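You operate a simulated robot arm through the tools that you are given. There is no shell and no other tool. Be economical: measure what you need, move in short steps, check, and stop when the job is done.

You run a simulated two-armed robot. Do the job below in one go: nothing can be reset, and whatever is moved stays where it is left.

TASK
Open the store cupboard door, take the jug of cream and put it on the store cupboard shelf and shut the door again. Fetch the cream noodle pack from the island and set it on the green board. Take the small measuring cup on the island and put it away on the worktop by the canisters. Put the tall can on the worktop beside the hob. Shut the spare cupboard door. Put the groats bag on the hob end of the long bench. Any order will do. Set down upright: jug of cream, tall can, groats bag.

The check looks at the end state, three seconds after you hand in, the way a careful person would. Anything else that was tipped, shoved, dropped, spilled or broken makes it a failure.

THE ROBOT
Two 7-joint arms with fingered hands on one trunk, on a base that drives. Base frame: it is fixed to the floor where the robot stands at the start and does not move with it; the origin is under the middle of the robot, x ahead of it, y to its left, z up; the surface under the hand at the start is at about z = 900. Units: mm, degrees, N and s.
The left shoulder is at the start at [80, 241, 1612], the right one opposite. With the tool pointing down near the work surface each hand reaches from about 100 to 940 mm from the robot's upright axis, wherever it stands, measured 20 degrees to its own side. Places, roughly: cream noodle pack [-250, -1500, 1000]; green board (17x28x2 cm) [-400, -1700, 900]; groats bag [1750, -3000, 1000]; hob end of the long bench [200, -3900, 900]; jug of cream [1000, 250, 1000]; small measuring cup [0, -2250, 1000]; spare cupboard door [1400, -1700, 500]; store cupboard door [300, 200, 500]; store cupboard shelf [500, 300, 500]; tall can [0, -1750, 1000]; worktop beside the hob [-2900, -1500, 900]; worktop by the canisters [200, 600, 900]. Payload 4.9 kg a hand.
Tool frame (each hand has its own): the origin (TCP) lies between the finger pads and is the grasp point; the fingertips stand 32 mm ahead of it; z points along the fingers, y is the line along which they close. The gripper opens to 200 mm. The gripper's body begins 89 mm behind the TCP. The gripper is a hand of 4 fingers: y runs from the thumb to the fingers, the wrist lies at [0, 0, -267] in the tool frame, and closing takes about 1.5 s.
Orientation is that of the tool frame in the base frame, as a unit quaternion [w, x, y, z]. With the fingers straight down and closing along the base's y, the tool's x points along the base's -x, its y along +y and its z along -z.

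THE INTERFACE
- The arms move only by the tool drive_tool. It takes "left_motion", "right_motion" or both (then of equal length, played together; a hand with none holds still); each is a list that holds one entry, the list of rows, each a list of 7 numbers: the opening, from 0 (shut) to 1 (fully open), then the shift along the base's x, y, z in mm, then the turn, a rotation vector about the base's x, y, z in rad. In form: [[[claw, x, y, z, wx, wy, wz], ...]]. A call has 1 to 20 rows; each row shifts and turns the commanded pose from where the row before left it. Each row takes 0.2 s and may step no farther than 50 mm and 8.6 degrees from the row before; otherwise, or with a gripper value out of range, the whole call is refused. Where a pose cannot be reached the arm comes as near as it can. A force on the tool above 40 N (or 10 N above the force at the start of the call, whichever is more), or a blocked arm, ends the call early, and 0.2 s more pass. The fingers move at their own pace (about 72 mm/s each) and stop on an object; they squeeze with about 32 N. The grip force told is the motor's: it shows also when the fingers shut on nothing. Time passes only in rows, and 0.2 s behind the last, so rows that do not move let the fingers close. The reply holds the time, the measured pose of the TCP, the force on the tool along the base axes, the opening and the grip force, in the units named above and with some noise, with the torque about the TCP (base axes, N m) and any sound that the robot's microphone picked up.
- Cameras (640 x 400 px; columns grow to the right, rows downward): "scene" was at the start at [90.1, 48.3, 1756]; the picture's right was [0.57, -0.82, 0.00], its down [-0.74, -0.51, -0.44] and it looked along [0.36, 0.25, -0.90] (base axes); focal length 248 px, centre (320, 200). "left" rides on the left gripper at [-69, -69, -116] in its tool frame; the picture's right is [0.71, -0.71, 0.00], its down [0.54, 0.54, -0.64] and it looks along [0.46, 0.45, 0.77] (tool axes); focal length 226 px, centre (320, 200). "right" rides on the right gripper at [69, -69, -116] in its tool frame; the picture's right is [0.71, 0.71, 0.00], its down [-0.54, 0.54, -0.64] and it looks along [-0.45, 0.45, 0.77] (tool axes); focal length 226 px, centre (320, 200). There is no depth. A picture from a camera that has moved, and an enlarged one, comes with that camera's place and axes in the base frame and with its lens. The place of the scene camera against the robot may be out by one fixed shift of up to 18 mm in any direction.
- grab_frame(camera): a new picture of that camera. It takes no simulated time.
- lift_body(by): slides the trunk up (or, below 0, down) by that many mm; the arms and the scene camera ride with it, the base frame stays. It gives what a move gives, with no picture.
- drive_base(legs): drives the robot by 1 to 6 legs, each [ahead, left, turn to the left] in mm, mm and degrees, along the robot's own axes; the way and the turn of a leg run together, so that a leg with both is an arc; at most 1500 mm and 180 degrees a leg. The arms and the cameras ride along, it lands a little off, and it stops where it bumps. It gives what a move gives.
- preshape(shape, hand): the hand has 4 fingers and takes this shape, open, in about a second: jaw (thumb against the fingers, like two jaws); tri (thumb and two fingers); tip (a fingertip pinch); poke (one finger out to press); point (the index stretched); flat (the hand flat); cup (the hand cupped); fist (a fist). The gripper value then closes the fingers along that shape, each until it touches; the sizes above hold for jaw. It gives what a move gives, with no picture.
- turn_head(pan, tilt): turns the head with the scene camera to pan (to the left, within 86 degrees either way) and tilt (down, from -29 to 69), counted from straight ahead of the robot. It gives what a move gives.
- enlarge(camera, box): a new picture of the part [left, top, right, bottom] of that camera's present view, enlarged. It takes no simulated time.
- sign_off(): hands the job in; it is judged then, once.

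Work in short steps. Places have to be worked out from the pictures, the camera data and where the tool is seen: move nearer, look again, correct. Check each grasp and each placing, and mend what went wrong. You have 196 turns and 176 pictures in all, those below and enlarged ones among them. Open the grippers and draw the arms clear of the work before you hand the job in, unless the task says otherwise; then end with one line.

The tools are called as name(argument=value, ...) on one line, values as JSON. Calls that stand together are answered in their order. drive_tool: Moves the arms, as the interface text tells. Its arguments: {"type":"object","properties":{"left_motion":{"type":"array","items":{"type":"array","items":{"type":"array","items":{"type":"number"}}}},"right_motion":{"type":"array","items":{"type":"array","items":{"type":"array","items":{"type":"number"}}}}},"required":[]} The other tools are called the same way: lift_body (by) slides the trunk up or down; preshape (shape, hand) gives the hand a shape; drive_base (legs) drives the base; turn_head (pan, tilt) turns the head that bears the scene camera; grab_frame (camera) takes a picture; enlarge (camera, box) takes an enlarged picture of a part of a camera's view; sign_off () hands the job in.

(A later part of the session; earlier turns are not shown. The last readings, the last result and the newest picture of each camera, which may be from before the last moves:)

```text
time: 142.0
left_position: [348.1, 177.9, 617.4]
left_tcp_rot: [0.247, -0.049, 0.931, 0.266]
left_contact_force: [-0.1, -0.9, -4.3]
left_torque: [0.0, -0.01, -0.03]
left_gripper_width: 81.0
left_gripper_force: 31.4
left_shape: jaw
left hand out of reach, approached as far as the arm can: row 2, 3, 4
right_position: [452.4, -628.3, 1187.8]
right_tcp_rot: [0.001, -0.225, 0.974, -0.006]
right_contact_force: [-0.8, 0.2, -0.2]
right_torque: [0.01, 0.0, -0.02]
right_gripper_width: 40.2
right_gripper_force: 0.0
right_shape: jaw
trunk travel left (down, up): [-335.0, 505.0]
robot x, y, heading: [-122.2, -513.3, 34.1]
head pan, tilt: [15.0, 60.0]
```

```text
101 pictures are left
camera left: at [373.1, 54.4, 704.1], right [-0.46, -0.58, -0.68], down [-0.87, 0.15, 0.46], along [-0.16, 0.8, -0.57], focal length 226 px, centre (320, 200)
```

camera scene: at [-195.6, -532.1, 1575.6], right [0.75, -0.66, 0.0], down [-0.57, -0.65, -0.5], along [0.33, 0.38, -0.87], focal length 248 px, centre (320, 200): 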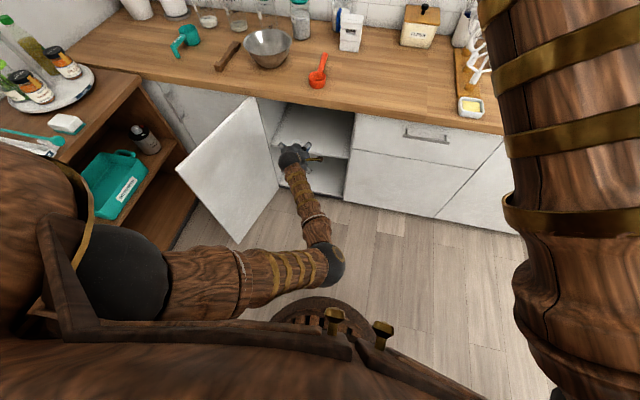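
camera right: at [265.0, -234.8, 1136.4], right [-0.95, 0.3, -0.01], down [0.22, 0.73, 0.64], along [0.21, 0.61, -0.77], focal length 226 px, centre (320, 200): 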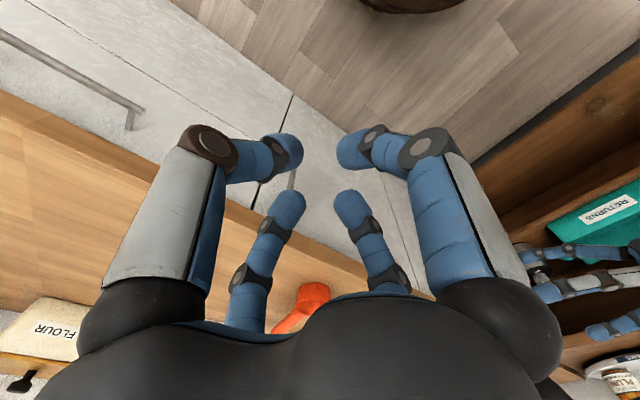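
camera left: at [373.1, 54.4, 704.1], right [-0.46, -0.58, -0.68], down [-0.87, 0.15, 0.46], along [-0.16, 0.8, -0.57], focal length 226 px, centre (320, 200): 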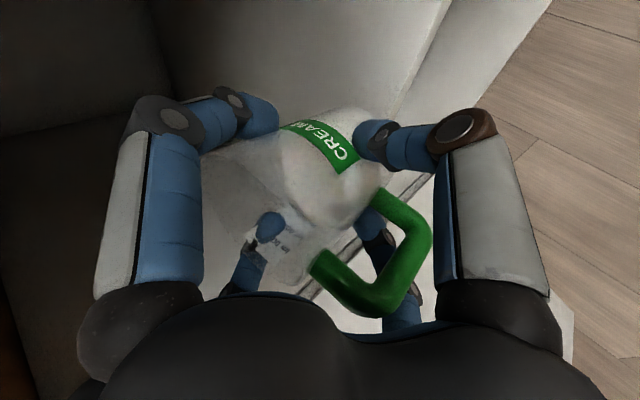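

Both views put the shelf front at n≈403–414 and its top at z≈495–525. The arm is near full reach, so I'll back out 90 mm, lower the trunk 120 mm and re-raise the hand.

drive_base(legs=[[-90, 0, 0]])

lift_body(by=-120)

drive_tool(left_motion=[[[0, 0, 0, 15, 0, 0, 0], [0, 0, 0, 20, 0, 0, 0], [0, 0, 0, 20, 0, 0, 0], [0, 0, 0, 20, 0, 0, 0], [0, 0, 0, 20, 0, 0, 0], [0, 0, 0, 20, 0, 0, 0], [0, 0, 0, 4, 0, 0, 0]]])

grab_frame(camera="left")

grab_frame(camera="scene")

```text
time: 143.1
left_position: [274.2, 126.5, 617.5]
left_tcp_rot: [0.248, -0.048, 0.931, 0.265]
left_contact_force: [-0.1, -0.2, -4.0]
left_torque: [-0.02, -0.03, -0.05]
left_gripper_width: 81.0
left_gripper_force: 31.7
left_shape: jaw
right_position: [379.4, -676.8, 1187.8]
right_tcp_rot: [0.001, -0.226, 0.974, -0.007]
right_contact_force: [-0.2, 0.0, 0.1]
right_torque: [-0.01, -0.01, 0.01]
right_gripper_width: 40.5
right_gripper_force: 0.1
right_shape: jaw
trunk travel left (down, up): [-335.0, 505.0]
robot x, y, heading: [-198.9, -563.4, 34.1]
head pan, tilt: [15.0, 60.0]
```

```text
time: 144.6
left_position: [273.6, 127.1, 497.7]
left_tcp_rot: [0.247, -0.049, 0.931, 0.265]
left_contact_force: [0.2, -0.3, -3.2]
left_torque: [-0.02, -0.05, 0.0]
left_gripper_width: 81.2
left_gripper_force: 31.8
left_shape: jaw
right_position: [378.3, -677.3, 1068.4]
right_tcp_rot: [0.001, -0.226, 0.974, -0.007]
right_contact_force: [0.0, 0.9, -0.4]
right_torque: [0.0, -0.02, 0.04]
right_gripper_width: 40.2
right_gripper_force: 0.2
right_shape: jaw
trunk travel left (down, up): [-215.0, 625.0]
robot x, y, heading: [-196.1, -559.1, 34.0]
head pan, tilt: [15.0, 60.0]
```

```text
time: 146.2
left_position: [272.0, 127.5, 616.8]
left_tcp_rot: [0.247, -0.049, 0.931, 0.265]
left_contact_force: [0.8, -0.2, -3.8]
left_torque: [0.01, -0.04, -0.02]
left_gripper_width: 81.2
left_gripper_force: 31.7
left_shape: jaw
right_position: [378.6, -677.7, 1066.9]
right_tcp_rot: [0.002, -0.226, 0.974, -0.007]
right_contact_force: [0.0, -0.1, 0.1]
right_torque: [-0.01, 0.03, 0.02]
right_gripper_width: 39.9
right_gripper_force: 0.1
right_shape: jaw
trunk travel left (down, up): [-215.0, 625.0]
robot x, y, heading: [-195.5, -556.7, 33.9]
head pan, tilt: [15.0, 60.0]
```

```text
100 pictures are left
camera left: at [297.6, 5.1, 703.7], right [-0.46, -0.58, -0.68], down [-0.87, 0.15, 0.46], along [-0.16, 0.8, -0.57], focal length 226 px, centre (320, 200)
```

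left: 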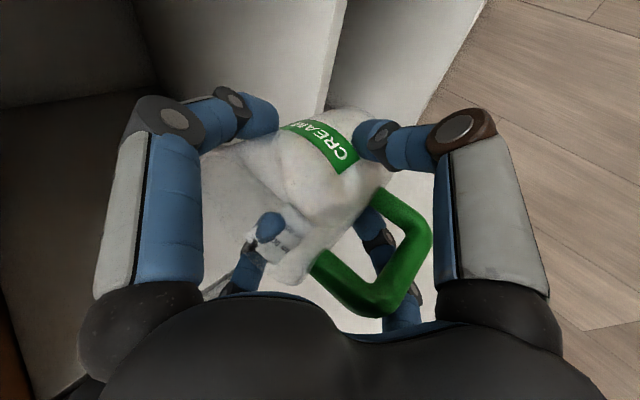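

```text
99 pictures are left
camera scene: at [-118.1, -480.9, 1455.7], right [0.76, -0.66, 0.0], down [-0.57, -0.65, -0.5], along [0.33, 0.38, -0.87], focal length 248 px, centre (320, 200)
```

scene: 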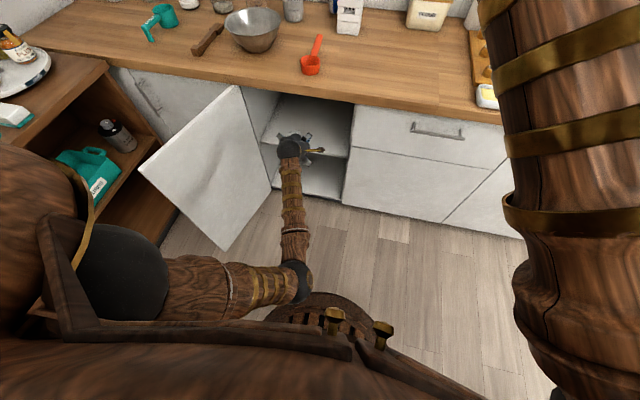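

Refined estimates put the shelf at z≈465–525. I'll lower the hand 12 mm for headroom under the worktop and drive in slowly 184 mm.

drive_tool(left_motion=[[[0, 0, 0, -6, 0, 0, 0], [0, 0, 0, -6, 0, 0, 0]]])

drive_base(legs=[[90, 0, 0], [94, 0, 0]])

grab_frame(camera="left")

```text
time: 146.8
left_position: [273.0, 129.5, 605.7]
left_tcp_rot: [0.247, -0.048, 0.931, 0.265]
left_contact_force: [0.5, 0.4, -4.0]
left_torque: [-0.04, 0.0, 0.01]
left_gripper_width: 81.1
left_gripper_force: 32.0
left_shape: jaw
right_position: [378.7, -677.8, 1067.0]
right_tcp_rot: [0.002, -0.226, 0.974, -0.007]
right_contact_force: [0.4, 0.7, -0.4]
right_torque: [0.02, -0.01, -0.01]
right_gripper_width: 40.0
right_gripper_force: 0.1
right_shape: jaw
trunk travel left (down, up): [-215.0, 625.0]
robot x, y, heading: [-197.9, -559.8, 34.1]
head pan, tilt: [15.0, 60.0]
```

```text
time: 148.6
left_position: [423.0, 230.9, 604.6]
left_tcp_rot: [0.247, -0.049, 0.931, 0.264]
left_contact_force: [0.7, 0.7, -3.4]
left_torque: [0.0, -0.04, -0.02]
left_gripper_width: 80.9
left_gripper_force: 32.1
left_shape: jaw
right_position: [531.0, -573.7, 1068.6]
right_tcp_rot: [0.002, -0.227, 0.974, -0.006]
right_contact_force: [0.3, -0.5, -1.0]
right_torque: [0.0, 0.03, 0.03]
right_gripper_width: 40.2
right_gripper_force: 0.2
right_shape: jaw
trunk travel left (down, up): [-215.0, 625.0]
robot x, y, heading: [-45.7, -459.2, 33.9]
head pan, tilt: [15.0, 60.0]
```

```text
98 pictures are left
camera left: at [448.5, 109.1, 691.6], right [-0.46, -0.58, -0.68], down [-0.87, 0.15, 0.46], along [-0.17, 0.8, -0.57], focal length 226 px, centre (320, 200)
```

left: 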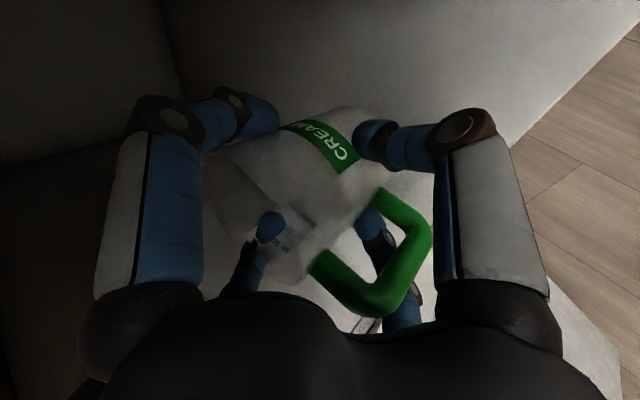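

Inside at n≈479 without contact, and the shelf edge works out to n≈412. Lowering in small steps.

drive_tool(left_motion=[[[0, 0, 0, -4, 0, 0, 0], [0, 0, 0, -4, 0, 0, 0], [0, 0, 0, -4, 0, 0, 0], [0, 0, 0, -4, 0, 0, 0], [0, 0, 0, -3, 0, 0, 0], [0, 0, 0, 0, 0, 0, 0]]])

```text
time: 150.0
left_position: [424.4, 231.1, 587.1]
left_tcp_rot: [0.247, -0.05, 0.931, 0.266]
left_contact_force: [1.0, 0.2, -3.3]
left_torque: [-0.01, 0.0, -0.01]
left_gripper_width: 81.0
left_gripper_force: 32.1
left_shape: jaw
right_position: [530.7, -573.6, 1068.3]
right_tcp_rot: [0.002, -0.227, 0.974, -0.007]
right_contact_force: [-0.1, -1.1, 0.7]
right_torque: [0.01, 0.01, -0.03]
right_gripper_width: 39.8
right_gripper_force: 0.1
right_shape: jaw
trunk travel left (down, up): [-215.0, 625.0]
robot x, y, heading: [-44.7, -458.4, 34.2]
head pan, tilt: [15.0, 60.0]
```

No contact yet at z=587, so I'll keep lowering in 3 mm steps.

drive_tool(left_motion=[[[0, 0, 0, -3, 0, 0, 0], [0, 0, 0, -3, 0, 0, 0], [0, 0, 0, -3, 0, 0, 0], [0, 0, 0, -3, 0, 0, 0], [0, 0, 0, 0, 0, 0, 0]]])

drive_tool(left_motion=[[[0, 0, 0, -3, 0, 0, 0], [0, 0, 0, -3, 0, 0, 0], [0, 0, 0, 0, 0, 0, 0]]])

```text
time: 151.2
left_position: [424.0, 232.5, 575.4]
left_tcp_rot: [0.248, -0.049, 0.93, 0.265]
left_contact_force: [0.1, -1.0, -3.0]
left_torque: [-0.05, 0.02, 0.0]
left_gripper_width: 80.9
left_gripper_force: 31.8
left_shape: jaw
right_position: [529.9, -574.5, 1067.3]
right_tcp_rot: [0.002, -0.226, 0.974, -0.007]
right_contact_force: [-0.1, 0.9, 0.1]
right_torque: [0.0, 0.02, 0.03]
right_gripper_width: 39.9
right_gripper_force: 0.1
right_shape: jaw
trunk travel left (down, up): [-215.0, 625.0]
robot x, y, heading: [-40.8, -461.5, 34.4]
head pan, tilt: [15.0, 60.0]
```

```text
time: 152.0
left_position: [424.9, 230.5, 573.8]
left_tcp_rot: [0.25, -0.048, 0.929, 0.267]
left_contact_force: [2.1, -0.4, 20.5]
left_torque: [-0.31, 0.09, 0.09]
left_gripper_width: 81.2
left_gripper_force: 32.3
left_shape: jaw
right_position: [528.4, -575.8, 1068.9]
right_tcp_rot: [0.002, -0.226, 0.974, -0.006]
right_contact_force: [0.4, -0.3, 0.7]
right_torque: [-0.03, -0.02, 0.02]
right_gripper_width: 39.8
right_gripper_force: 0.0
right_shape: jaw
trunk travel left (down, up): [-215.0, 625.0]
robot x, y, heading: [-43.4, -457.8, 34.0]
head pan, tilt: [15.0, 60.0]
```

Contact at z≈574, so the shelf is at 500. I'll ease up 3 mm and open the hand.

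drive_tool(left_motion=[[[0, 0, 0, 3, 0, 0, 0], [0.5, 0, 0, 0, 0, 0, 0], [0.6, 0, 0, 0, 0, 0, 0], [0.66, 0, 0, 0, 0, 0, 0], [0.66, 0, 0, 0, 0, 0, 0], [0.66, 0, 0, 0, 0, 0, 0]]])

grab_frame(camera="left")

```text
time: 153.4
left_position: [422.1, 230.6, 572.7]
left_tcp_rot: [0.248, -0.049, 0.931, 0.265]
left_contact_force: [0.3, -0.2, 0.7]
left_torque: [-0.01, 0.02, 0.01]
left_gripper_width: 131.6
left_gripper_force: 0.2
left_shape: jaw
right_position: [529.3, -574.4, 1067.8]
right_tcp_rot: [0.001, -0.227, 0.974, -0.006]
right_contact_force: [-0.4, 0.0, -0.1]
right_torque: [-0.01, 0.03, 0.02]
right_gripper_width: 40.2
right_gripper_force: 0.2
right_shape: jaw
trunk travel left (down, up): [-215.0, 625.0]
robot x, y, heading: [-41.2, -460.1, 34.4]
head pan, tilt: [15.0, 60.0]
```

```text
97 pictures are left
camera left: at [448.2, 108.1, 658.7], right [-0.46, -0.58, -0.68], down [-0.87, 0.15, 0.46], along [-0.17, 0.8, -0.57], focal length 226 px, centre (320, 200)
```

left: 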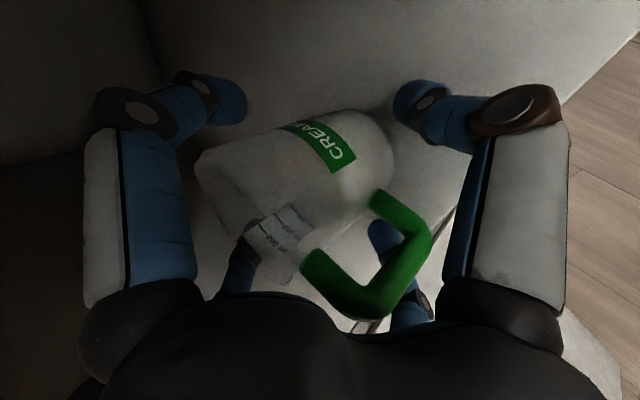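

Released and standing upright. Retreating back along the tool axis, then out with the base.

drive_tool(left_motion=[[[0.66, -6.7, -7.7, 11, 0, 0, 0], [0.66, -6.7, -7.7, 11, 0, 0, 0], [0.66, -6.7, -7.7, 11, 0, 0, 0], [0.66, -6.7, -7.7, 11, 0, 0, 0], [0.66, -6.7, -7.7, 11, 0, 0, 0], [0.66, -6.7, -7.7, 11, 0, 0, 0], [0.66, -6.7, -7.7, 11, 0, 0, 0], [0.66, -6.7, -7.7, 11, 0, 0, 0], [0.66, -6.7, -7.7, 11, 0, 0, 0]]])

drive_base(legs=[[-250, 0, 0]])

grab_frame(camera="scene")

```text
time: 155.4
left_position: [363.7, 160.9, 673.3]
left_tcp_rot: [0.247, -0.049, 0.931, 0.265]
left_contact_force: [-0.6, -0.7, 0.2]
left_torque: [-0.04, 0.01, -0.03]
left_gripper_width: 131.9
left_gripper_force: 0.1
left_shape: jaw
right_position: [529.5, -574.9, 1068.7]
right_tcp_rot: [0.001, -0.226, 0.974, -0.007]
right_contact_force: [-0.6, -1.3, 0.3]
right_torque: [-0.06, 0.02, -0.02]
right_gripper_width: 40.1
right_gripper_force: 0.0
right_shape: jaw
trunk travel left (down, up): [-215.0, 625.0]
robot x, y, heading: [-40.9, -457.8, 34.1]
head pan, tilt: [15.0, 60.0]
```

```text
time: 157.2
left_position: [152.3, 18.9, 672.9]
left_tcp_rot: [0.248, -0.05, 0.93, 0.265]
left_contact_force: [-0.4, 0.6, -0.5]
left_torque: [-0.01, 0.02, 0.01]
left_gripper_width: 131.3
left_gripper_force: 0.1
left_shape: jaw
right_position: [320.4, -716.2, 1068.5]
right_tcp_rot: [0.002, -0.228, 0.974, -0.007]
right_contact_force: [0.2, 0.0, 0.2]
right_torque: [0.01, 0.0, 0.02]
right_gripper_width: 40.1
right_gripper_force: 0.1
right_shape: jaw
trunk travel left (down, up): [-215.0, 625.0]
robot x, y, heading: [-256.7, -605.7, 34.3]
head pan, tilt: [15.0, 60.0]
```

```text
96 pictures are left
camera scene: at [-177.3, -521.4, 1455.7], right [0.76, -0.65, 0.0], down [-0.57, -0.66, -0.5], along [0.33, 0.38, -0.87], focal length 248 px, centre (320, 200)
```

scene: 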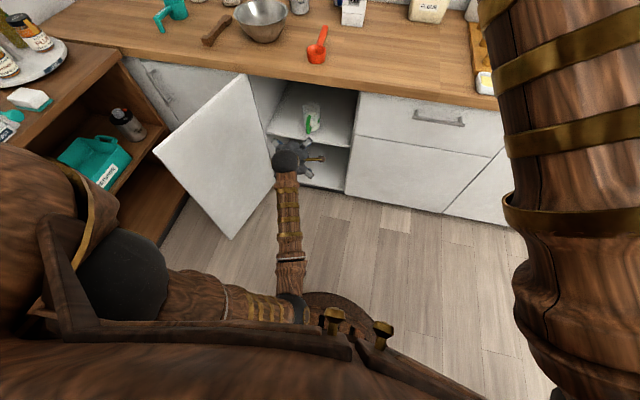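

The jug stands on the shelf. To close the door I'll make a fist, pull the hand back, move the robot left past the door's free edge, and push from outside.

preshape(hand="left", shape="fist")

drive_tool(left_motion=[[[0, -27, -19, 5, 0, 0, 0], [0, -27, -19, 5, 0, 0, 0], [0, -27, -19, 5, 0, 0, 0], [0, -27, -19, 5, 0, 0, 0], [0, -27, -19, 5, 0, 0, 0], [0, -27, -19, 5, 0, 0, 0], [0, -27, -19, 5, 0, 0, 0]]])

drive_base(legs=[[0, 600, 0]])

grab_frame(camera="scene")

```text
time: 158.1
left_position: [152.9, 20.6, 672.3]
left_tcp_rot: [0.247, -0.05, 0.93, 0.266]
left_contact_force: [0.2, 0.0, 0.3]
left_torque: [0.03, -0.02, 0.0]
left_gripper_width: 0.0
left_gripper_force: 0.0
left_shape: fist
right_position: [320.6, -716.3, 1068.8]
right_tcp_rot: [0.002, -0.228, 0.974, -0.007]
right_contact_force: [-0.2, -0.1, -0.3]
right_torque: [0.01, -0.05, -0.02]
right_gripper_width: 40.1
right_gripper_force: 0.1
right_shape: jaw
trunk travel left (down, up): [-215.0, 625.0]
robot x, y, heading: [-254.2, -598.3, 34.2]
head pan, tilt: [15.0, 60.0]
```

```text
time: 159.7
left_position: [66.5, -33.7, 733.3]
left_tcp_rot: [0.243, -0.05, 0.932, 0.265]
left_contact_force: [-0.1, -0.2, 0.0]
left_torque: [-0.01, -0.01, 0.01]
left_gripper_width: 0.1
left_gripper_force: 0.0
left_shape: fist
left hand out of reach, approached as far as the arm can: row 2, 3, 4, 5, 6, 7
right_position: [321.1, -717.1, 1067.1]
right_tcp_rot: [0.001, -0.228, 0.974, -0.006]
right_contact_force: [-0.2, -0.6, -0.2]
right_torque: [0.05, 0.02, 0.03]
right_gripper_width: 40.1
right_gripper_force: 0.1
right_shape: jaw
trunk travel left (down, up): [-215.0, 625.0]
robot x, y, heading: [-253.8, -601.6, 34.1]
head pan, tilt: [15.0, 60.0]
```

```text
time: 161.8
left_position: [-80.1, 191.1, 730.8]
left_tcp_rot: [0.25, -0.045, 0.933, 0.256]
left_contact_force: [12.3, -13.0, -2.2]
left_torque: [0.58, 0.56, -0.06]
left_gripper_width: 0.1
left_gripper_force: 0.1
left_shape: fist
right_position: [162.7, -484.4, 1069.7]
right_tcp_rot: [0.003, -0.224, 0.974, -0.008]
right_contact_force: [-0.6, 1.1, 0.7]
right_torque: [-0.12, -0.05, 0.02]
right_gripper_width: 40.1
right_gripper_force: 0.0
right_shape: jaw
trunk travel left (down, up): [-215.0, 625.0]
robot x, y, heading: [-412.3, -373.2, 34.0]
head pan, tilt: [15.0, 60.0]
stopped in leg 1: the force on the tool passed its limit at 85 N (the readings are from after the stop); the commanded pose is now the measured one
```

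```text
95 pictures are left
camera scene: at [-336.0, -286.7, 1455.7], right [0.75, -0.66, 0.0], down [-0.57, -0.66, -0.5], along [0.33, 0.37, -0.87], focal length 248 px, centre (320, 200)
```

scene: 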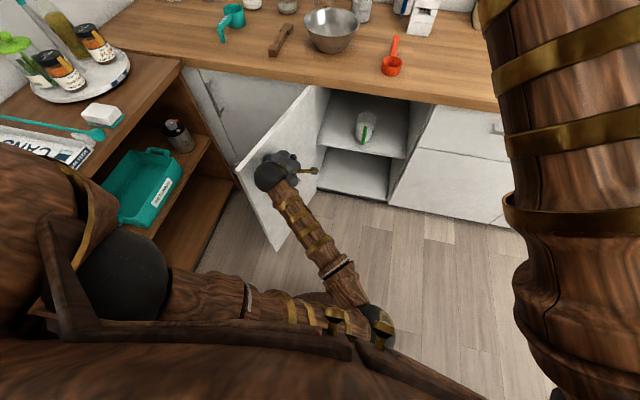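

The hand hadn't retracted far enough and touched the door's inner face. I'll raise the trunk so the fist clears the door top, pass over it to the left, and come down on the outer side.

lift_body(by=250)

drive_base(legs=[[0, 290, 0]])

grab_frame(camera="scene")

```text
time: 164.4
left_position: [-81.6, 192.1, 983.1]
left_tcp_rot: [0.246, -0.047, 0.933, 0.26]
left_contact_force: [-0.5, 0.5, 0.1]
left_torque: [-0.01, 0.02, 0.04]
left_gripper_width: 0.0
left_gripper_force: 0.1
left_shape: fist
right_position: [164.8, -488.2, 1318.6]
right_tcp_rot: [0.002, -0.225, 0.974, -0.007]
right_contact_force: [-0.5, -0.6, 0.2]
right_torque: [-0.01, -0.02, -0.01]
right_gripper_width: 40.2
right_gripper_force: 0.0
right_shape: jaw
trunk travel left (down, up): [-465.0, 375.0]
robot x, y, heading: [-411.5, -368.6, 33.8]
head pan, tilt: [15.0, 60.0]
```

```text
time: 166.4
left_position: [-248.1, 435.7, 983.6]
left_tcp_rot: [0.246, -0.047, 0.932, 0.261]
left_contact_force: [0.1, 0.1, -0.5]
left_torque: [0.01, 0.01, 0.0]
left_gripper_width: 0.0
left_gripper_force: 0.1
left_shape: fist
right_position: [0.1, -244.5, 1317.5]
right_tcp_rot: [0.002, -0.227, 0.974, -0.006]
right_contact_force: [-0.3, -0.7, -0.2]
right_torque: [0.05, 0.04, -0.01]
right_gripper_width: 40.0
right_gripper_force: 0.1
right_shape: jaw
trunk travel left (down, up): [-465.0, 375.0]
robot x, y, heading: [-573.4, -127.3, 33.9]
head pan, tilt: [15.0, 60.0]
```

```text
94 pictures are left
camera scene: at [-496.3, -49.0, 1705.7], right [0.76, -0.65, 0.0], down [-0.57, -0.66, -0.5], along [0.33, 0.38, -0.87], focal length 248 px, centre (320, 200)
```

scene: 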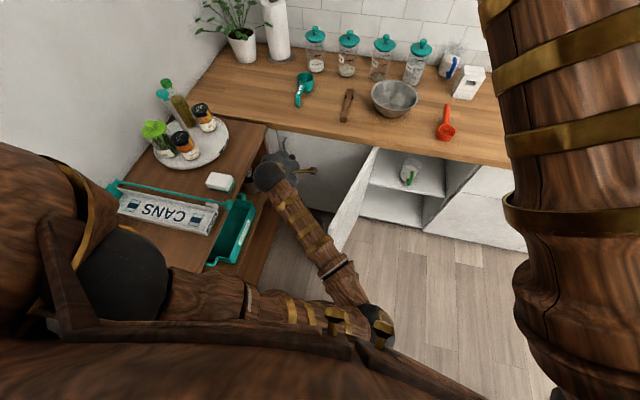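

The hand is on the outer side (u≈−499), clear of the side unit (u≈−675). I'll lower it and push right slowly.

lift_body(by=-230)

drive_tool(left_motion=[[[0, 6, -8.5, 0, 0, 0, 0], [0, 8, -11.5, 0, 0, 0, 0], [0, 8, -11.5, 0, 0, 0, 0], [0, 8, -11.5, 0, 0, 0, 0], [0, 8, -11.5, 0, 0, 0, 0], [0, 8, -11.5, 0, 0, 0, 0], [0, 8, -11.5, 0, 0, 0, 0], [0, 8, -11.5, 0, 0, 0, 0], [0, 8, -11.5, 0, 0, 0, 0], [0, 8, -11.5, 0, 0, 0, 0], [0, 8, -11.5, 0, 0, 0, 0], [0, 8, -11.5, 0, 0, 0, 0], [0, 8, -11.5, 0, 0, 0, 0], [0, 8, -11.5, 0, 0, 0, 0], [0, 8, -11.5, 0, 0, 0, 0], [0, 8, -11.5, 0, 0, 0, 0], [0, 8, -11.5, 0, 0, 0, 0], [0, 8, -11.5, 0, 0, 0, 0], [0, 8, -11.5, 0, 0, 0, 0], [0, 8, -11.5, 0, 0, 0, 0]]])

grab_frame(camera="scene")

```text
time: 168.8
left_position: [-249.0, 436.6, 751.7]
left_tcp_rot: [0.246, -0.048, 0.932, 0.261]
left_contact_force: [0.5, -1.1, -0.9]
left_torque: [-0.02, 0.03, 0.02]
left_gripper_width: 0.1
left_gripper_force: 0.0
left_shape: fist
right_position: [0.8, -243.2, 1088.6]
right_tcp_rot: [0.002, -0.227, 0.974, -0.007]
right_contact_force: [-0.3, -0.9, -0.5]
right_torque: [0.01, -0.01, -0.02]
right_gripper_width: 40.2
right_gripper_force: 0.0
right_shape: jaw
trunk travel left (down, up): [-235.0, 605.0]
robot x, y, heading: [-572.5, -126.9, 34.1]
head pan, tilt: [15.0, 60.0]
```

```text
time: 173.0
left_position: [-91.2, 212.2, 752.1]
left_tcp_rot: [0.246, -0.049, 0.932, 0.261]
left_contact_force: [0.2, -0.5, 0.8]
left_torque: [0.02, 0.0, 0.03]
left_gripper_width: 0.0
left_gripper_force: 0.1
left_shape: fist
right_position: [-1.0, -242.9, 1088.7]
right_tcp_rot: [0.002, -0.226, 0.974, -0.007]
right_contact_force: [0.0, 0.7, 0.6]
right_torque: [-0.05, 0.01, 0.01]
right_gripper_width: 40.1
right_gripper_force: 0.1
right_shape: jaw
trunk travel left (down, up): [-235.0, 605.0]
robot x, y, heading: [-574.0, -123.1, 34.0]
head pan, tilt: [15.0, 60.0]
```

```text
93 pictures are left
camera scene: at [-497.5, -47.5, 1475.7], right [0.76, -0.65, 0.0], down [-0.57, -0.66, -0.5], along [0.33, 0.38, -0.87], focal length 248 px, centre (320, 200)
```

scene: 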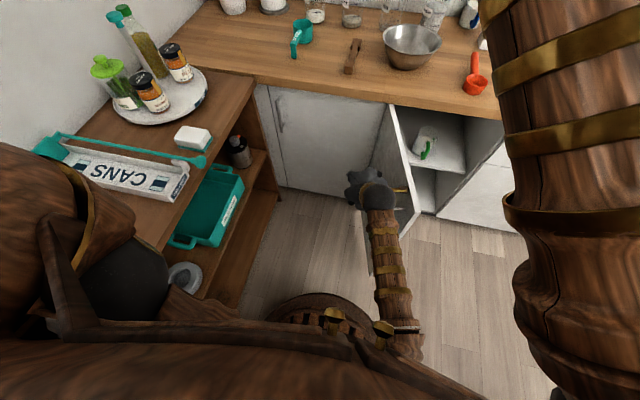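

The door is swinging shut, now around 70°. Continuing along the arc: right, then increasingly toward the cabinet.

drive_tool(left_motion=[[[0, 11, -6.9, 0, 0, 0, 0], [0, 11, -6.9, 0, 0, 0, 0], [0, 11, -6.9, 0, 0, 0, 0], [0, 11, -6.9, 0, 0, 0, 0], [0, 11, -6.9, 0, 0, 0, 0], [0, 11, -6.9, 0, 0, 0, 0], [0, 11, -6.9, 0, 0, 0, 0], [0, 11, -6.9, 0, 0, 0, 0], [0, 11, -6.9, 0, 0, 0, 0], [0, 11, -6.9, 0, 0, 0, 0], [0, 14.4, 0, 0, 0, 0, 0], [0, 14.4, 0, 0, 0, 0, 0], [0, 14.4, 0, 0, 0, 0, 0], [0, 14.4, 0, 0, 0, 0, 0], [0, 14.4, 0, 0, 0, 0, 0], [0, 14.4, 0, 0, 0, 0, 0], [0, 14.4, 0, 0, 0, 0, 0], [0, 14.4, 0, 0, 0, 0, 0], [0, 14.4, 0, 0, 0, 0, 0], [0, 14.4, 0, 0, 0, 0, 0]]])

grab_frame(camera="scene")

```text
time: 177.2
left_position: [164.7, 141.0, 751.1]
left_tcp_rot: [0.246, -0.048, 0.932, 0.261]
left_contact_force: [-0.6, 0.3, -0.4]
left_torque: [0.01, 0.02, -0.05]
left_gripper_width: 0.0
left_gripper_force: 0.1
left_shape: fist
right_position: [0.8, -242.8, 1087.1]
right_tcp_rot: [0.001, -0.227, 0.974, -0.007]
right_contact_force: [-0.2, -0.3, -0.9]
right_torque: [-0.03, 0.02, 0.0]
right_gripper_width: 40.1
right_gripper_force: 0.1
right_shape: jaw
trunk travel left (down, up): [-235.0, 605.0]
robot x, y, heading: [-578.6, -127.9, 34.1]
head pan, tilt: [15.0, 60.0]
```

```text
92 pictures are left
camera scene: at [-496.9, -47.1, 1475.6], right [0.76, -0.65, 0.0], down [-0.57, -0.66, -0.5], along [0.33, 0.38, -0.87], focal length 248 px, centre (320, 200)
```

scene: 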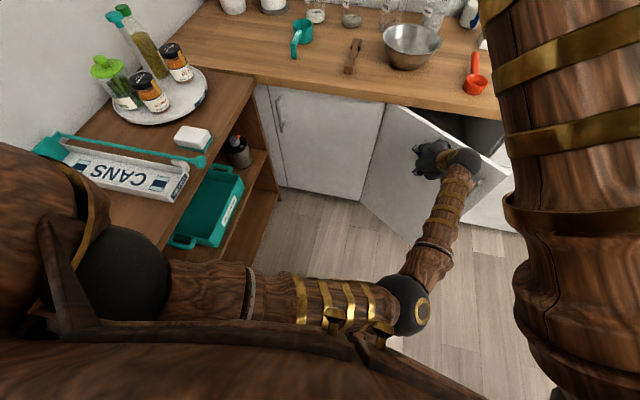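

About 25° remains. I'll lower the fist 60 mm so it stays under the worktop edge, and keep pushing toward the cabinet.

drive_tool(left_motion=[[[0, 5, 2, -15, 0, 0, 0], [0, 5, 2, -15, 0, 0, 0], [0, 5, 2, -15, 0, 0, 0], [0, 5, 2, -15, 0, 0, 0], [0, 10, 4, 0, 0, 0, 0], [0, 10, 4, 0, 0, 0, 0], [0, 10, 4, 0, 0, 0, 0], [0, 10, 4, 0, 0, 0, 0], [0, 10, 4, 0, 0, 0, 0], [0, 10, 4, 0, 0, 0, 0], [0, 10, 4, 0, 0, 0, 0], [0, 10, 4, 0, 0, 0, 0], [0, 10, 4, 0, 0, 0, 0], [0, 10, 4, 0, 0, 0, 0], [0, 10, 4, 0, 0, 0, 0]]])

grab_frame(camera="scene")

```text
time: 180.4
left_position: [267.6, 198.9, 694.1]
left_tcp_rot: [0.246, -0.048, 0.932, 0.261]
left_contact_force: [0.8, 0.0, 0.4]
left_torque: [0.0, 0.01, 0.02]
left_gripper_width: 0.1
left_gripper_force: 0.0
left_shape: fist
left hand out of reach, approached as far as the arm can: row 13, 14, 15
right_position: [1.2, -242.8, 1087.2]
right_tcp_rot: [0.001, -0.227, 0.974, -0.007]
right_contact_force: [-0.2, -0.3, 0.6]
right_torque: [0.01, 0.03, 0.02]
right_gripper_width: 39.9
right_gripper_force: 0.1
right_shape: jaw
trunk travel left (down, up): [-235.0, 605.0]
robot x, y, heading: [-573.3, -129.7, 34.1]
head pan, tilt: [15.0, 60.0]
```

```text
91 pictures are left
camera scene: at [-497.5, -47.3, 1475.7], right [0.76, -0.65, 0.0], down [-0.57, -0.66, -0.5], along [0.33, 0.38, -0.87], focal length 248 px, centre (320, 200)
```

scene: 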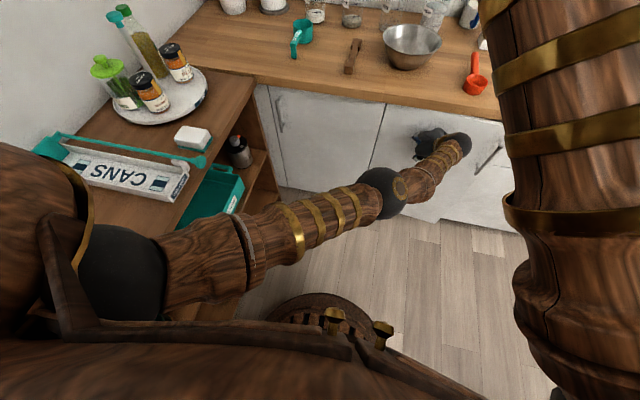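

Nearly shut. I'll make a short forward base nudge to press it home, then zoom in to check.

drive_base(legs=[[40, 0, 0]])

enlarge(camera="scene", box=[350, 70, 510, 170])

```text
time: 181.3
left_position: [290.3, 208.9, 685.9]
left_tcp_rot: [0.241, -0.047, 0.934, 0.258]
left_contact_force: [-12.5, -9.8, 3.4]
left_torque: [0.06, 0.01, 0.03]
left_gripper_width: 0.0
left_gripper_force: 0.2
left_shape: fist
right_position: [26.4, -226.1, 1088.1]
right_tcp_rot: [0.001, -0.226, 0.974, -0.007]
right_contact_force: [1.1, -0.2, -0.1]
right_torque: [-0.05, 0.03, 0.02]
right_gripper_width: 40.0
right_gripper_force: 0.1
right_shape: jaw
trunk travel left (down, up): [-235.0, 605.0]
robot x, y, heading: [-549.8, -109.0, 34.3]
head pan, tilt: [15.0, 60.0]
stopped in leg 1: the force on the tool passed its limit at 50 N (the readings are from after the stop); the commanded pose is now the measured one
```

```text
4.00 times, centred on (430, 120) of scene
camera zoom: at [-470.5, -28.7, 1475.5], right [0.76, -0.65, 0.0], down [-0.57, -0.66, -0.5], along [0.33, 0.38, -0.87], focal length 994 px, centre (-120, 520)
```

zoom: 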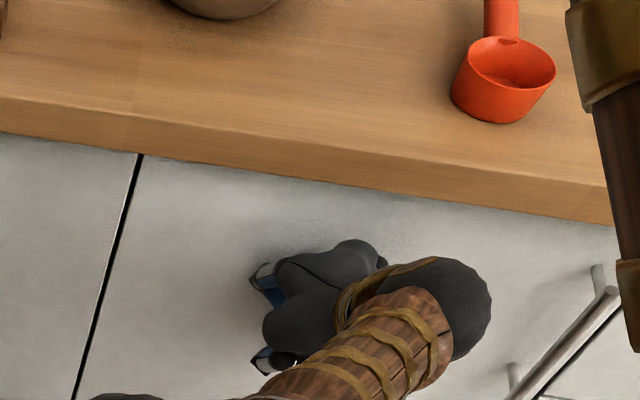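

The 50 N press shows the door seated flush. I'll back off, raise the trunk and tuck the left arm before driving toward the island.

drive_base(legs=[[-50, 0, 0]])

lift_body(by=350)

drive_tool(left_motion=[[[0, -28, -20, 4, 0, 0, 0], [0, -28, -20, 4, 0, 0, 0], [0, -28, -20, 4, 0, 0, 0], [0, -28, -20, 4, 0, 0, 0], [0, -28, -20, 4, 0, 0, 0], [0, -28, -20, 4, 0, 0, 0], [0, -28, -20, 4, 0, 0, 0], [0, -28, -20, 4, 0, 0, 0], [0, -28, -20, 4, 0, 0, 0], [0, -28, -20, 4, 0, 0, 0]]])

grab_frame(camera="scene")

```text
time: 182.3
left_position: [250.1, 187.5, 687.1]
left_tcp_rot: [0.241, -0.048, 0.934, 0.258]
left_contact_force: [0.5, 0.2, 0.5]
left_torque: [-0.03, 0.0, 0.01]
left_gripper_width: 0.1
left_gripper_force: 0.1
left_shape: fist
right_position: [-14.7, -250.0, 1087.5]
right_tcp_rot: [0.002, -0.226, 0.974, -0.006]
right_contact_force: [0.5, 0.2, 0.0]
right_torque: [-0.01, 0.04, -0.03]
right_gripper_width: 40.2
right_gripper_force: 0.2
right_shape: jaw
trunk travel left (down, up): [-235.0, 605.0]
robot x, y, heading: [-589.4, -138.1, 34.1]
head pan, tilt: [15.0, 60.0]
```

```text
time: 185.7
left_position: [249.6, 186.2, 1039.3]
left_tcp_rot: [0.242, -0.048, 0.934, 0.259]
left_contact_force: [0.3, 0.5, -0.1]
left_torque: [-0.01, -0.02, 0.06]
left_gripper_width: 0.0
left_gripper_force: 0.0
left_shape: fist
right_position: [-14.1, -251.6, 1437.8]
right_tcp_rot: [0.002, -0.227, 0.974, -0.006]
right_contact_force: [0.7, 0.4, -0.3]
right_torque: [-0.01, 0.02, 0.0]
right_gripper_width: 40.4
right_gripper_force: 0.0
right_shape: jaw
trunk travel left (down, up): [-585.0, 255.0]
robot x, y, heading: [-587.2, -139.2, 34.4]
head pan, tilt: [15.0, 60.0]
```

```text
time: 187.9
left_position: [-32.3, -14.0, 1078.0]
left_tcp_rot: [0.242, -0.048, 0.934, 0.258]
left_contact_force: [0.1, 0.2, 0.5]
left_torque: [0.02, 0.01, 0.0]
left_gripper_width: 0.0
left_gripper_force: 0.0
left_shape: fist
right_position: [-16.1, -251.0, 1437.6]
right_tcp_rot: [0.002, -0.226, 0.974, -0.008]
right_contact_force: [0.0, -0.2, 0.1]
right_torque: [-0.03, -0.01, 0.0]
right_gripper_width: 39.9
right_gripper_force: 0.0
right_shape: jaw
trunk travel left (down, up): [-585.0, 255.0]
robot x, y, heading: [-589.2, -135.2, 33.8]
head pan, tilt: [15.0, 60.0]
```

```text
89 pictures are left
camera scene: at [-513.1, -55.2, 1825.4], right [0.76, -0.65, 0.0], down [-0.56, -0.66, -0.5], along [0.33, 0.38, -0.87], focal length 248 px, centre (320, 200)
```

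scene: 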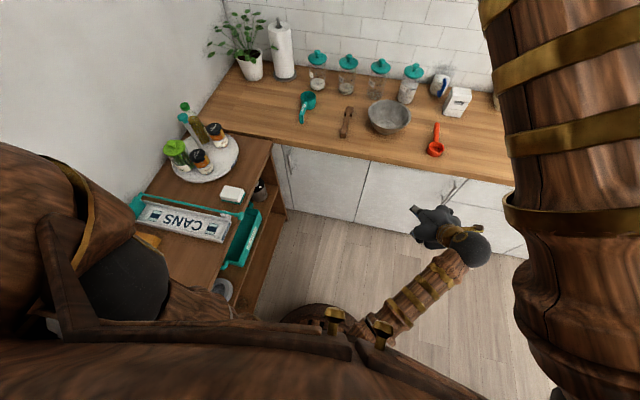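

The store door looks flush. Now I'll drive to the aisle beside the island and turn to face it.

drive_base(legs=[[350, 0, 0], [0, -1450, 0], [0, 0, 180]])

turn_head(pan=0, tilt=45)

grab_frame(camera="scene")

```text
time: 204.4
left_position: [-59.9, -1253.4, 1078.4]
left_tcp_rot: [0.258, 0.934, 0.046, -0.242]
left_contact_force: [0.2, 0.2, -0.3]
left_torque: [-0.04, 0.0, -0.01]
left_gripper_width: 0.0
left_gripper_force: 0.0
left_shape: fist
right_position: [-76.0, -1015.2, 1437.9]
right_tcp_rot: [-0.007, 0.975, 0.224, -0.002]
right_contact_force: [0.9, 0.1, 0.0]
right_torque: [0.0, 0.01, 0.0]
right_gripper_width: 40.1
right_gripper_force: 0.1
right_shape: jaw
trunk travel left (down, up): [-585.0, 255.0]
robot x, y, heading: [497.6, -1131.2, -146.2]
head pan, tilt: [15.0, 60.0]
```

```text
time: 205.1
left_position: [-60.2, -1253.1, 1078.2]
left_tcp_rot: [0.259, 0.934, 0.046, -0.243]
left_contact_force: [-0.5, -0.5, -0.1]
left_torque: [0.0, 0.01, 0.01]
left_gripper_width: 0.0
left_gripper_force: 0.0
left_shape: fist
right_position: [-76.0, -1015.3, 1438.2]
right_tcp_rot: [-0.007, 0.974, 0.224, -0.002]
right_contact_force: [-0.9, -0.5, 0.8]
right_torque: [0.0, -0.01, -0.01]
right_gripper_width: 40.0
right_gripper_force: 0.1
right_shape: jaw
trunk travel left (down, up): [-585.0, 255.0]
robot x, y, heading: [499.0, -1136.1, -145.8]
head pan, tilt: [0.0, 45.0]
```

```text
88 pictures are left
camera scene: at [414.4, -1183.6, 1845.1], right [-0.56, 0.83, 0.0], down [0.59, 0.4, -0.71], along [-0.59, -0.4, -0.71], focal length 248 px, centre (320, 200)
```

scene: 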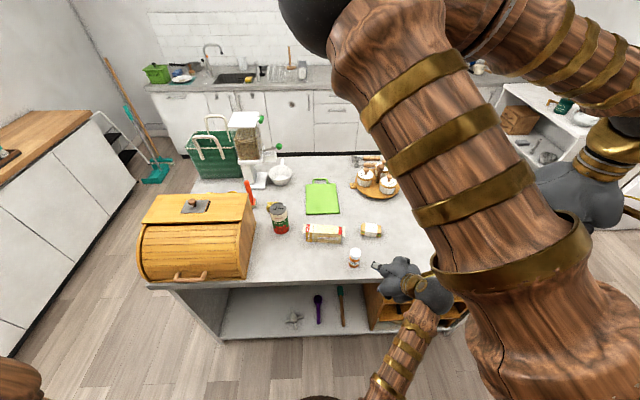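

The whole island is in view. Zooming in to read the items.

enlarge(camera="scene", box=[232, 165, 408, 275])

enlarge(camera="scene", box=[180, 105, 308, 225])

```text
3.64 times, centred on (320, 220) of scene
camera zoom: at [414.4, -1183.6, 1845.1], right [-0.56, 0.83, 0.0], down [0.59, 0.4, -0.71], along [-0.59, -0.4, -0.71], focal length 904 px, centre (320, 127)
```

zoom: 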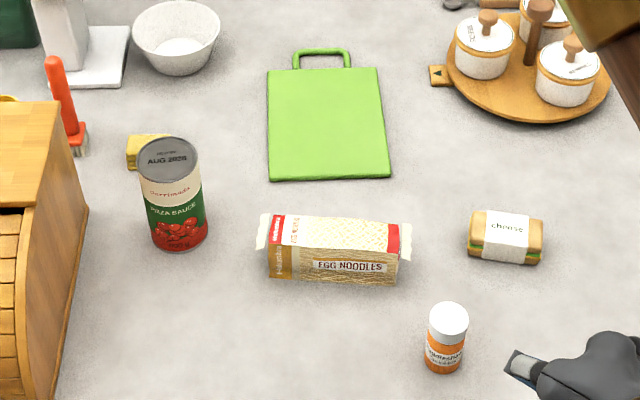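

```text
3.33 times, centred on (244, 165) of scene
camera zoom: at [414.4, -1183.6, 1845.1], right [-0.56, 0.83, 0.0], down [0.59, 0.4, -0.71], along [-0.59, -0.4, -0.71], focal length 828 px, centre (573, 317)
```

zoom: 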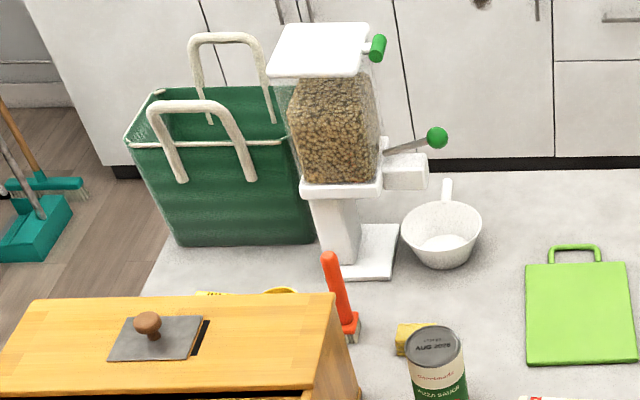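

The egg noodle pack is at about (−178,−1562), the board at (−383,−1710), and the tall can is the pizza sauce; the small cup is behind the bread box. I'll move the left fist aside to the left and bring the right hand in front, turning it so its fingers close across the pack.

preshape(hand="right", shape="tip")

drive_tool(left_motion=[[[0, 16.9, -24.8, 0, 0, 0, 0], [0, 16.9, -24.8, 0, 0, 0, 0], [0, 16.9, -24.8, 0, 0, 0, 0], [0, 16.9, -24.8, 0, 0, 0, 0], [0, 16.9, -24.8, 0, 0, 0, 0], [0, 16.9, -24.8, 0, 0, 0, 0], [0, 16.9, -24.8, 0, 0, 0, 0], [0, 16.9, -24.8, 0, 0, 0, 0], [0, 16.9, -24.8, 0, 0, 0, 0], [0, 16.9, -24.8, 0, 0, 0, 0], [0, 16.9, -24.8, 0, 0, 0, 0], [0, 16.9, -24.8, 0, 0, 0, 0], [0, 16.9, -24.8, 0, 0, 0, 0], [0, 16.9, -24.8, 0, 0, 0, 0], [0, 16.9, -24.8, 0, 0, 0, 0]]], right_motion=[[[0.6, 4.4, -29.6, -23, 0, 0, -0.0954], [0.6, 4.4, -29.6, -23, 0, 0, -0.0954], [0.6, 4.4, -29.6, -23, 0, 0, -0.0954], [0.6, 4.4, -29.6, -23, 0, 0, -0.0954], [0.6, 4.4, -29.6, -23, 0, 0, -0.0954], [0.6, 4.4, -29.6, -23, 0, 0, -0.0954], [0.6, 4.4, -29.6, -23, 0, 0, -0.0954], [0.6, 4.4, -29.6, -23, 0, 0, -0.0954], [0.6, 4.4, -29.6, -23, 0, 0, -0.0954], [0.6, 4.4, -29.6, -23, 0, 0, -0.0954], [0.6, 4.4, -29.6, -23, 0, 0, -0.0954], [0.6, 4.4, -29.6, -23, 0, 0, -0.0954], [0.6, 4.4, -29.6, -23, 0, 0, -0.0954], [0.6, 4.4, -29.6, -23, 0, 0, -0.0954], [0.6, 4.4, -29.6, -23, 0, 0, -0.0954]]])

grab_frame(camera="scene")

```text
time: 206.0
left_position: [-60.6, -1251.8, 1078.1]
left_tcp_rot: [0.258, 0.934, 0.046, -0.242]
left_contact_force: [-1.2, 0.8, -0.6]
left_torque: [0.01, 0.01, -0.01]
left_gripper_width: 0.0
left_gripper_force: 0.1
left_shape: fist
right_position: [-76.6, -1015.7, 1438.0]
right_tcp_rot: [-0.007, 0.975, 0.224, -0.002]
right_contact_force: [-0.2, 0.3, -0.5]
right_torque: [0.01, -0.02, 0.01]
right_gripper_width: 199.9
right_gripper_force: 0.1
right_shape: tip
trunk travel left (down, up): [-585.0, 255.0]
robot x, y, heading: [497.3, -1135.7, -145.8]
head pan, tilt: [0.0, 45.0]
```

```text
time: 209.2
left_position: [194.7, -1628.7, 1079.6]
left_tcp_rot: [0.257, 0.934, 0.046, -0.244]
left_contact_force: [0.7, -0.7, -0.2]
left_torque: [0.01, -0.01, -0.03]
left_gripper_width: 0.1
left_gripper_force: 0.1
left_shape: fist
right_position: [-8.5, -1458.3, 1089.8]
right_tcp_rot: [-0.008, 0.882, -0.471, 0.003]
right_contact_force: [0.4, 0.1, -0.8]
right_torque: [0.04, 0.0, 0.04]
right_gripper_width: 120.4
right_gripper_force: 0.0
right_shape: tip
trunk travel left (down, up): [-585.0, 255.0]
robot x, y, heading: [499.7, -1133.3, -146.1]
head pan, tilt: [0.0, 45.0]
```

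```text
85 pictures are left
camera scene: at [415.4, -1185.1, 1845.2], right [-0.56, 0.83, 0.0], down [0.59, 0.4, -0.71], along [-0.59, -0.39, -0.71], focal length 248 px, centre (320, 200)
```

scene: 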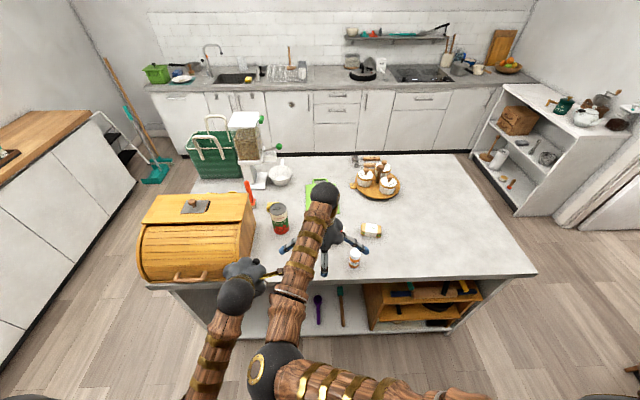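

Both arms are now in natural poses. I'll retract the left fist 170 mm so it stays clear of the bread box, then drive 200 mm forward so the right hand is over the noodle pack.

drive_tool(left_motion=[[[0, 15, 10, 5, 0, 0, 0], [0, 15, 10, 5, 0, 0, 0], [0, 15, 10, 5, 0, 0, 0], [0, 15, 10, 5, 0, 0, 0], [0, 15, 10, 5, 0, 0, 0], [0, 15, 10, 5, 0, 0, 0], [0, 15, 10, 5, 0, 0, 0], [0, 15, 10, 5, 0, 0, 0], [0, 15, 10, 5, 0, 0, 0]]])

drive_base(legs=[[200, 0, 0]])

grab_frame(camera="right")

grab_frame(camera="scene")

```text
time: 211.2
left_position: [307.6, -1556.6, 1081.9]
left_tcp_rot: [0.27, 0.931, 0.057, -0.239]
left_contact_force: [-0.7, 0.6, -0.3]
left_torque: [0.02, 0.0, -0.03]
left_gripper_width: 0.0
left_gripper_force: 0.1
left_shape: fist
left hand out of reach, approached as far as the arm can: row 6, 7, 8, 9
right_position: [-10.0, -1451.4, 1085.8]
right_tcp_rot: [-0.012, 0.883, -0.469, -0.003]
right_contact_force: [-0.1, 0.2, -0.3]
right_torque: [-0.01, -0.01, 0.01]
right_gripper_width: 120.6
right_gripper_force: 0.1
right_shape: tip
trunk travel left (down, up): [-585.0, 255.0]
robot x, y, heading: [502.4, -1135.3, -146.2]
head pan, tilt: [0.0, 45.0]
```

```text
time: 212.8
left_position: [139.4, -1666.2, 1080.0]
left_tcp_rot: [0.27, 0.931, 0.054, -0.241]
left_contact_force: [1.3, 0.6, -0.1]
left_torque: [0.02, 0.0, -0.03]
left_gripper_width: 0.0
left_gripper_force: 0.0
left_shape: fist
right_position: [-180.2, -1559.6, 1087.0]
right_tcp_rot: [-0.011, 0.882, -0.471, -0.004]
right_contact_force: [0.4, 1.8, -0.4]
right_torque: [-0.01, 0.03, -0.01]
right_gripper_width: 120.4
right_gripper_force: 0.1
right_shape: tip
trunk travel left (down, up): [-585.0, 255.0]
robot x, y, heading: [329.2, -1249.5, -146.5]
head pan, tilt: [0.0, 45.0]
```

```text
84 pictures are left
camera right: at [-83.2, -1583.5, 1204.2], right [-0.2, -0.98, -0.02], down [-0.75, 0.13, 0.64], along [-0.63, 0.14, -0.76], focal length 226 px, centre (320, 200)
```

right: 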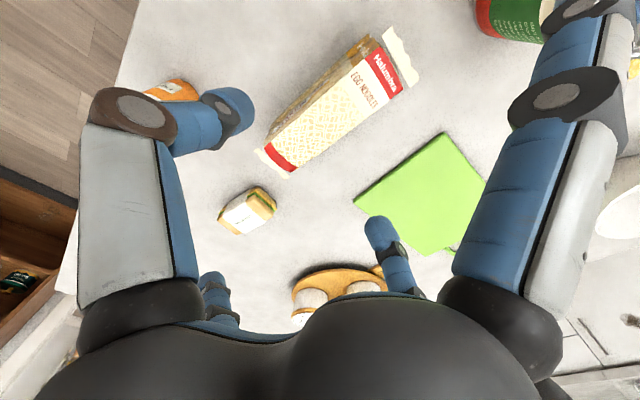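

```text
83 pictures are left
camera scene: at [248.7, -1294.6, 1845.5], right [-0.56, 0.83, 0.0], down [0.59, 0.39, -0.71], along [-0.59, -0.39, -0.71], focal length 248 px, centre (320, 200)
```

scene: 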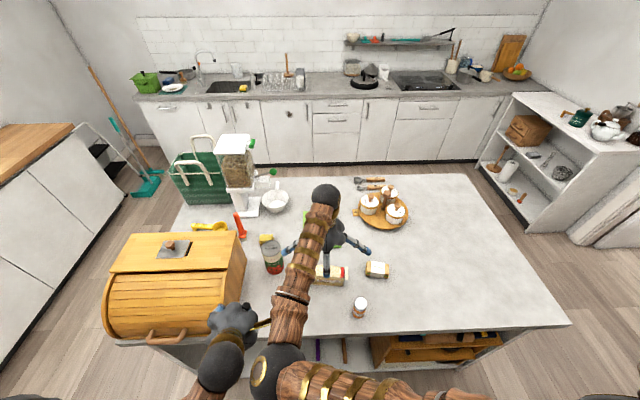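

The hand camera gives the pack centre at (−185,−1568), top z≈930–950, with its axis 7° off. I'll align, lower to z≈942 and close.

drive_tool(right_motion=[[[0.6, -5, -8, -10, 0, 0, -0.12], [0.6, 0, 0, -25, 0, 0, 0], [0.6, 0, 0, -25, 0, 0, 0], [0.6, 0, 0, -25, 0, 0, 0], [0.6, 0, 0, -25, 0, 0, 0], [0.6, 0, 0, -20, 0, 0, 0], [0.6, 0, 0, -15, 0, 0, 0], [0.6, 0, 0, 0, 0, 0, 0]]])

grab_frame(camera="right")

```text
time: 214.7
left_position: [136.8, -1669.5, 1080.7]
left_tcp_rot: [0.269, 0.932, 0.054, -0.239]
left_contact_force: [0.1, 0.9, -0.7]
left_torque: [-0.01, -0.02, 0.03]
left_gripper_width: 0.0
left_gripper_force: 0.1
left_shape: fist
right_position: [-185.4, -1571.3, 939.5]
right_tcp_rot: [-0.012, 0.852, -0.524, -0.002]
right_contact_force: [0.2, -1.2, 0.2]
right_torque: [-0.02, 0.02, 0.03]
right_gripper_width: 120.6
right_gripper_force: 0.0
right_shape: tip
trunk travel left (down, up): [-585.0, 255.0]
robot x, y, heading: [329.8, -1252.3, -146.1]
head pan, tilt: [0.0, 45.0]
```

```text
82 pictures are left
camera right: at [-92.8, -1604.5, 1056.7], right [-0.31, -0.95, -0.03], down [-0.73, 0.22, 0.64], along [-0.6, 0.22, -0.77], focal length 226 px, centre (320, 200)
```

right: 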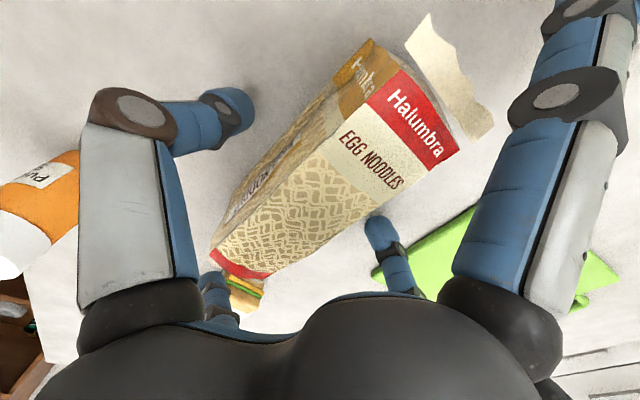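

The pack lies squarely between the two pinch fingers. Closing.

drive_tool(right_motion=[[[0.3, 0, 0, 0, 0, 0, 0], [0.2, 0, 0, 0, 0, 0, 0], [0.1, 0, 0, 0, 0, 0, 0], [0, 0, 0, 0, 0, 0, 0], [0, 0, 0, 0, 0, 0, 0], [0, 0, 0, 0, 0, 0, 0], [0, 0, 0, 15, 0, 0, 0], [0, 0, 0, 30, 0, 0, 0], [0, 0, 0, 35, 0, 0, 0], [0, 0, 0, 30, 0, 0, 0]]])

grab_frame(camera="right")

```text
time: 216.8
left_position: [137.4, -1669.0, 1081.7]
left_tcp_rot: [0.269, 0.931, 0.055, -0.239]
left_contact_force: [0.0, 0.9, 0.1]
left_torque: [-0.02, 0.02, -0.02]
left_gripper_width: 0.0
left_gripper_force: 0.1
left_shape: fist
right_position: [-185.6, -1570.6, 1052.3]
right_tcp_rot: [-0.013, 0.852, -0.524, -0.002]
right_contact_force: [-1.1, 1.4, -2.5]
right_torque: [-0.05, 0.04, 0.04]
right_gripper_width: 49.9
right_gripper_force: 32.0
right_shape: tip
trunk travel left (down, up): [-585.0, 255.0]
robot x, y, heading: [326.0, -1245.6, -146.2]
head pan, tilt: [0.0, 45.0]
```

```text
81 pictures are left
camera right: at [-93.9, -1604.2, 1170.1], right [-0.31, -0.95, -0.03], down [-0.73, 0.22, 0.64], along [-0.6, 0.22, -0.77], focal length 226 px, centre (320, 200)
```

right: 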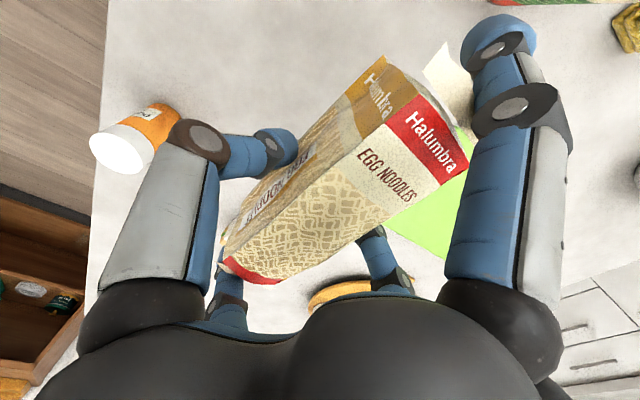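

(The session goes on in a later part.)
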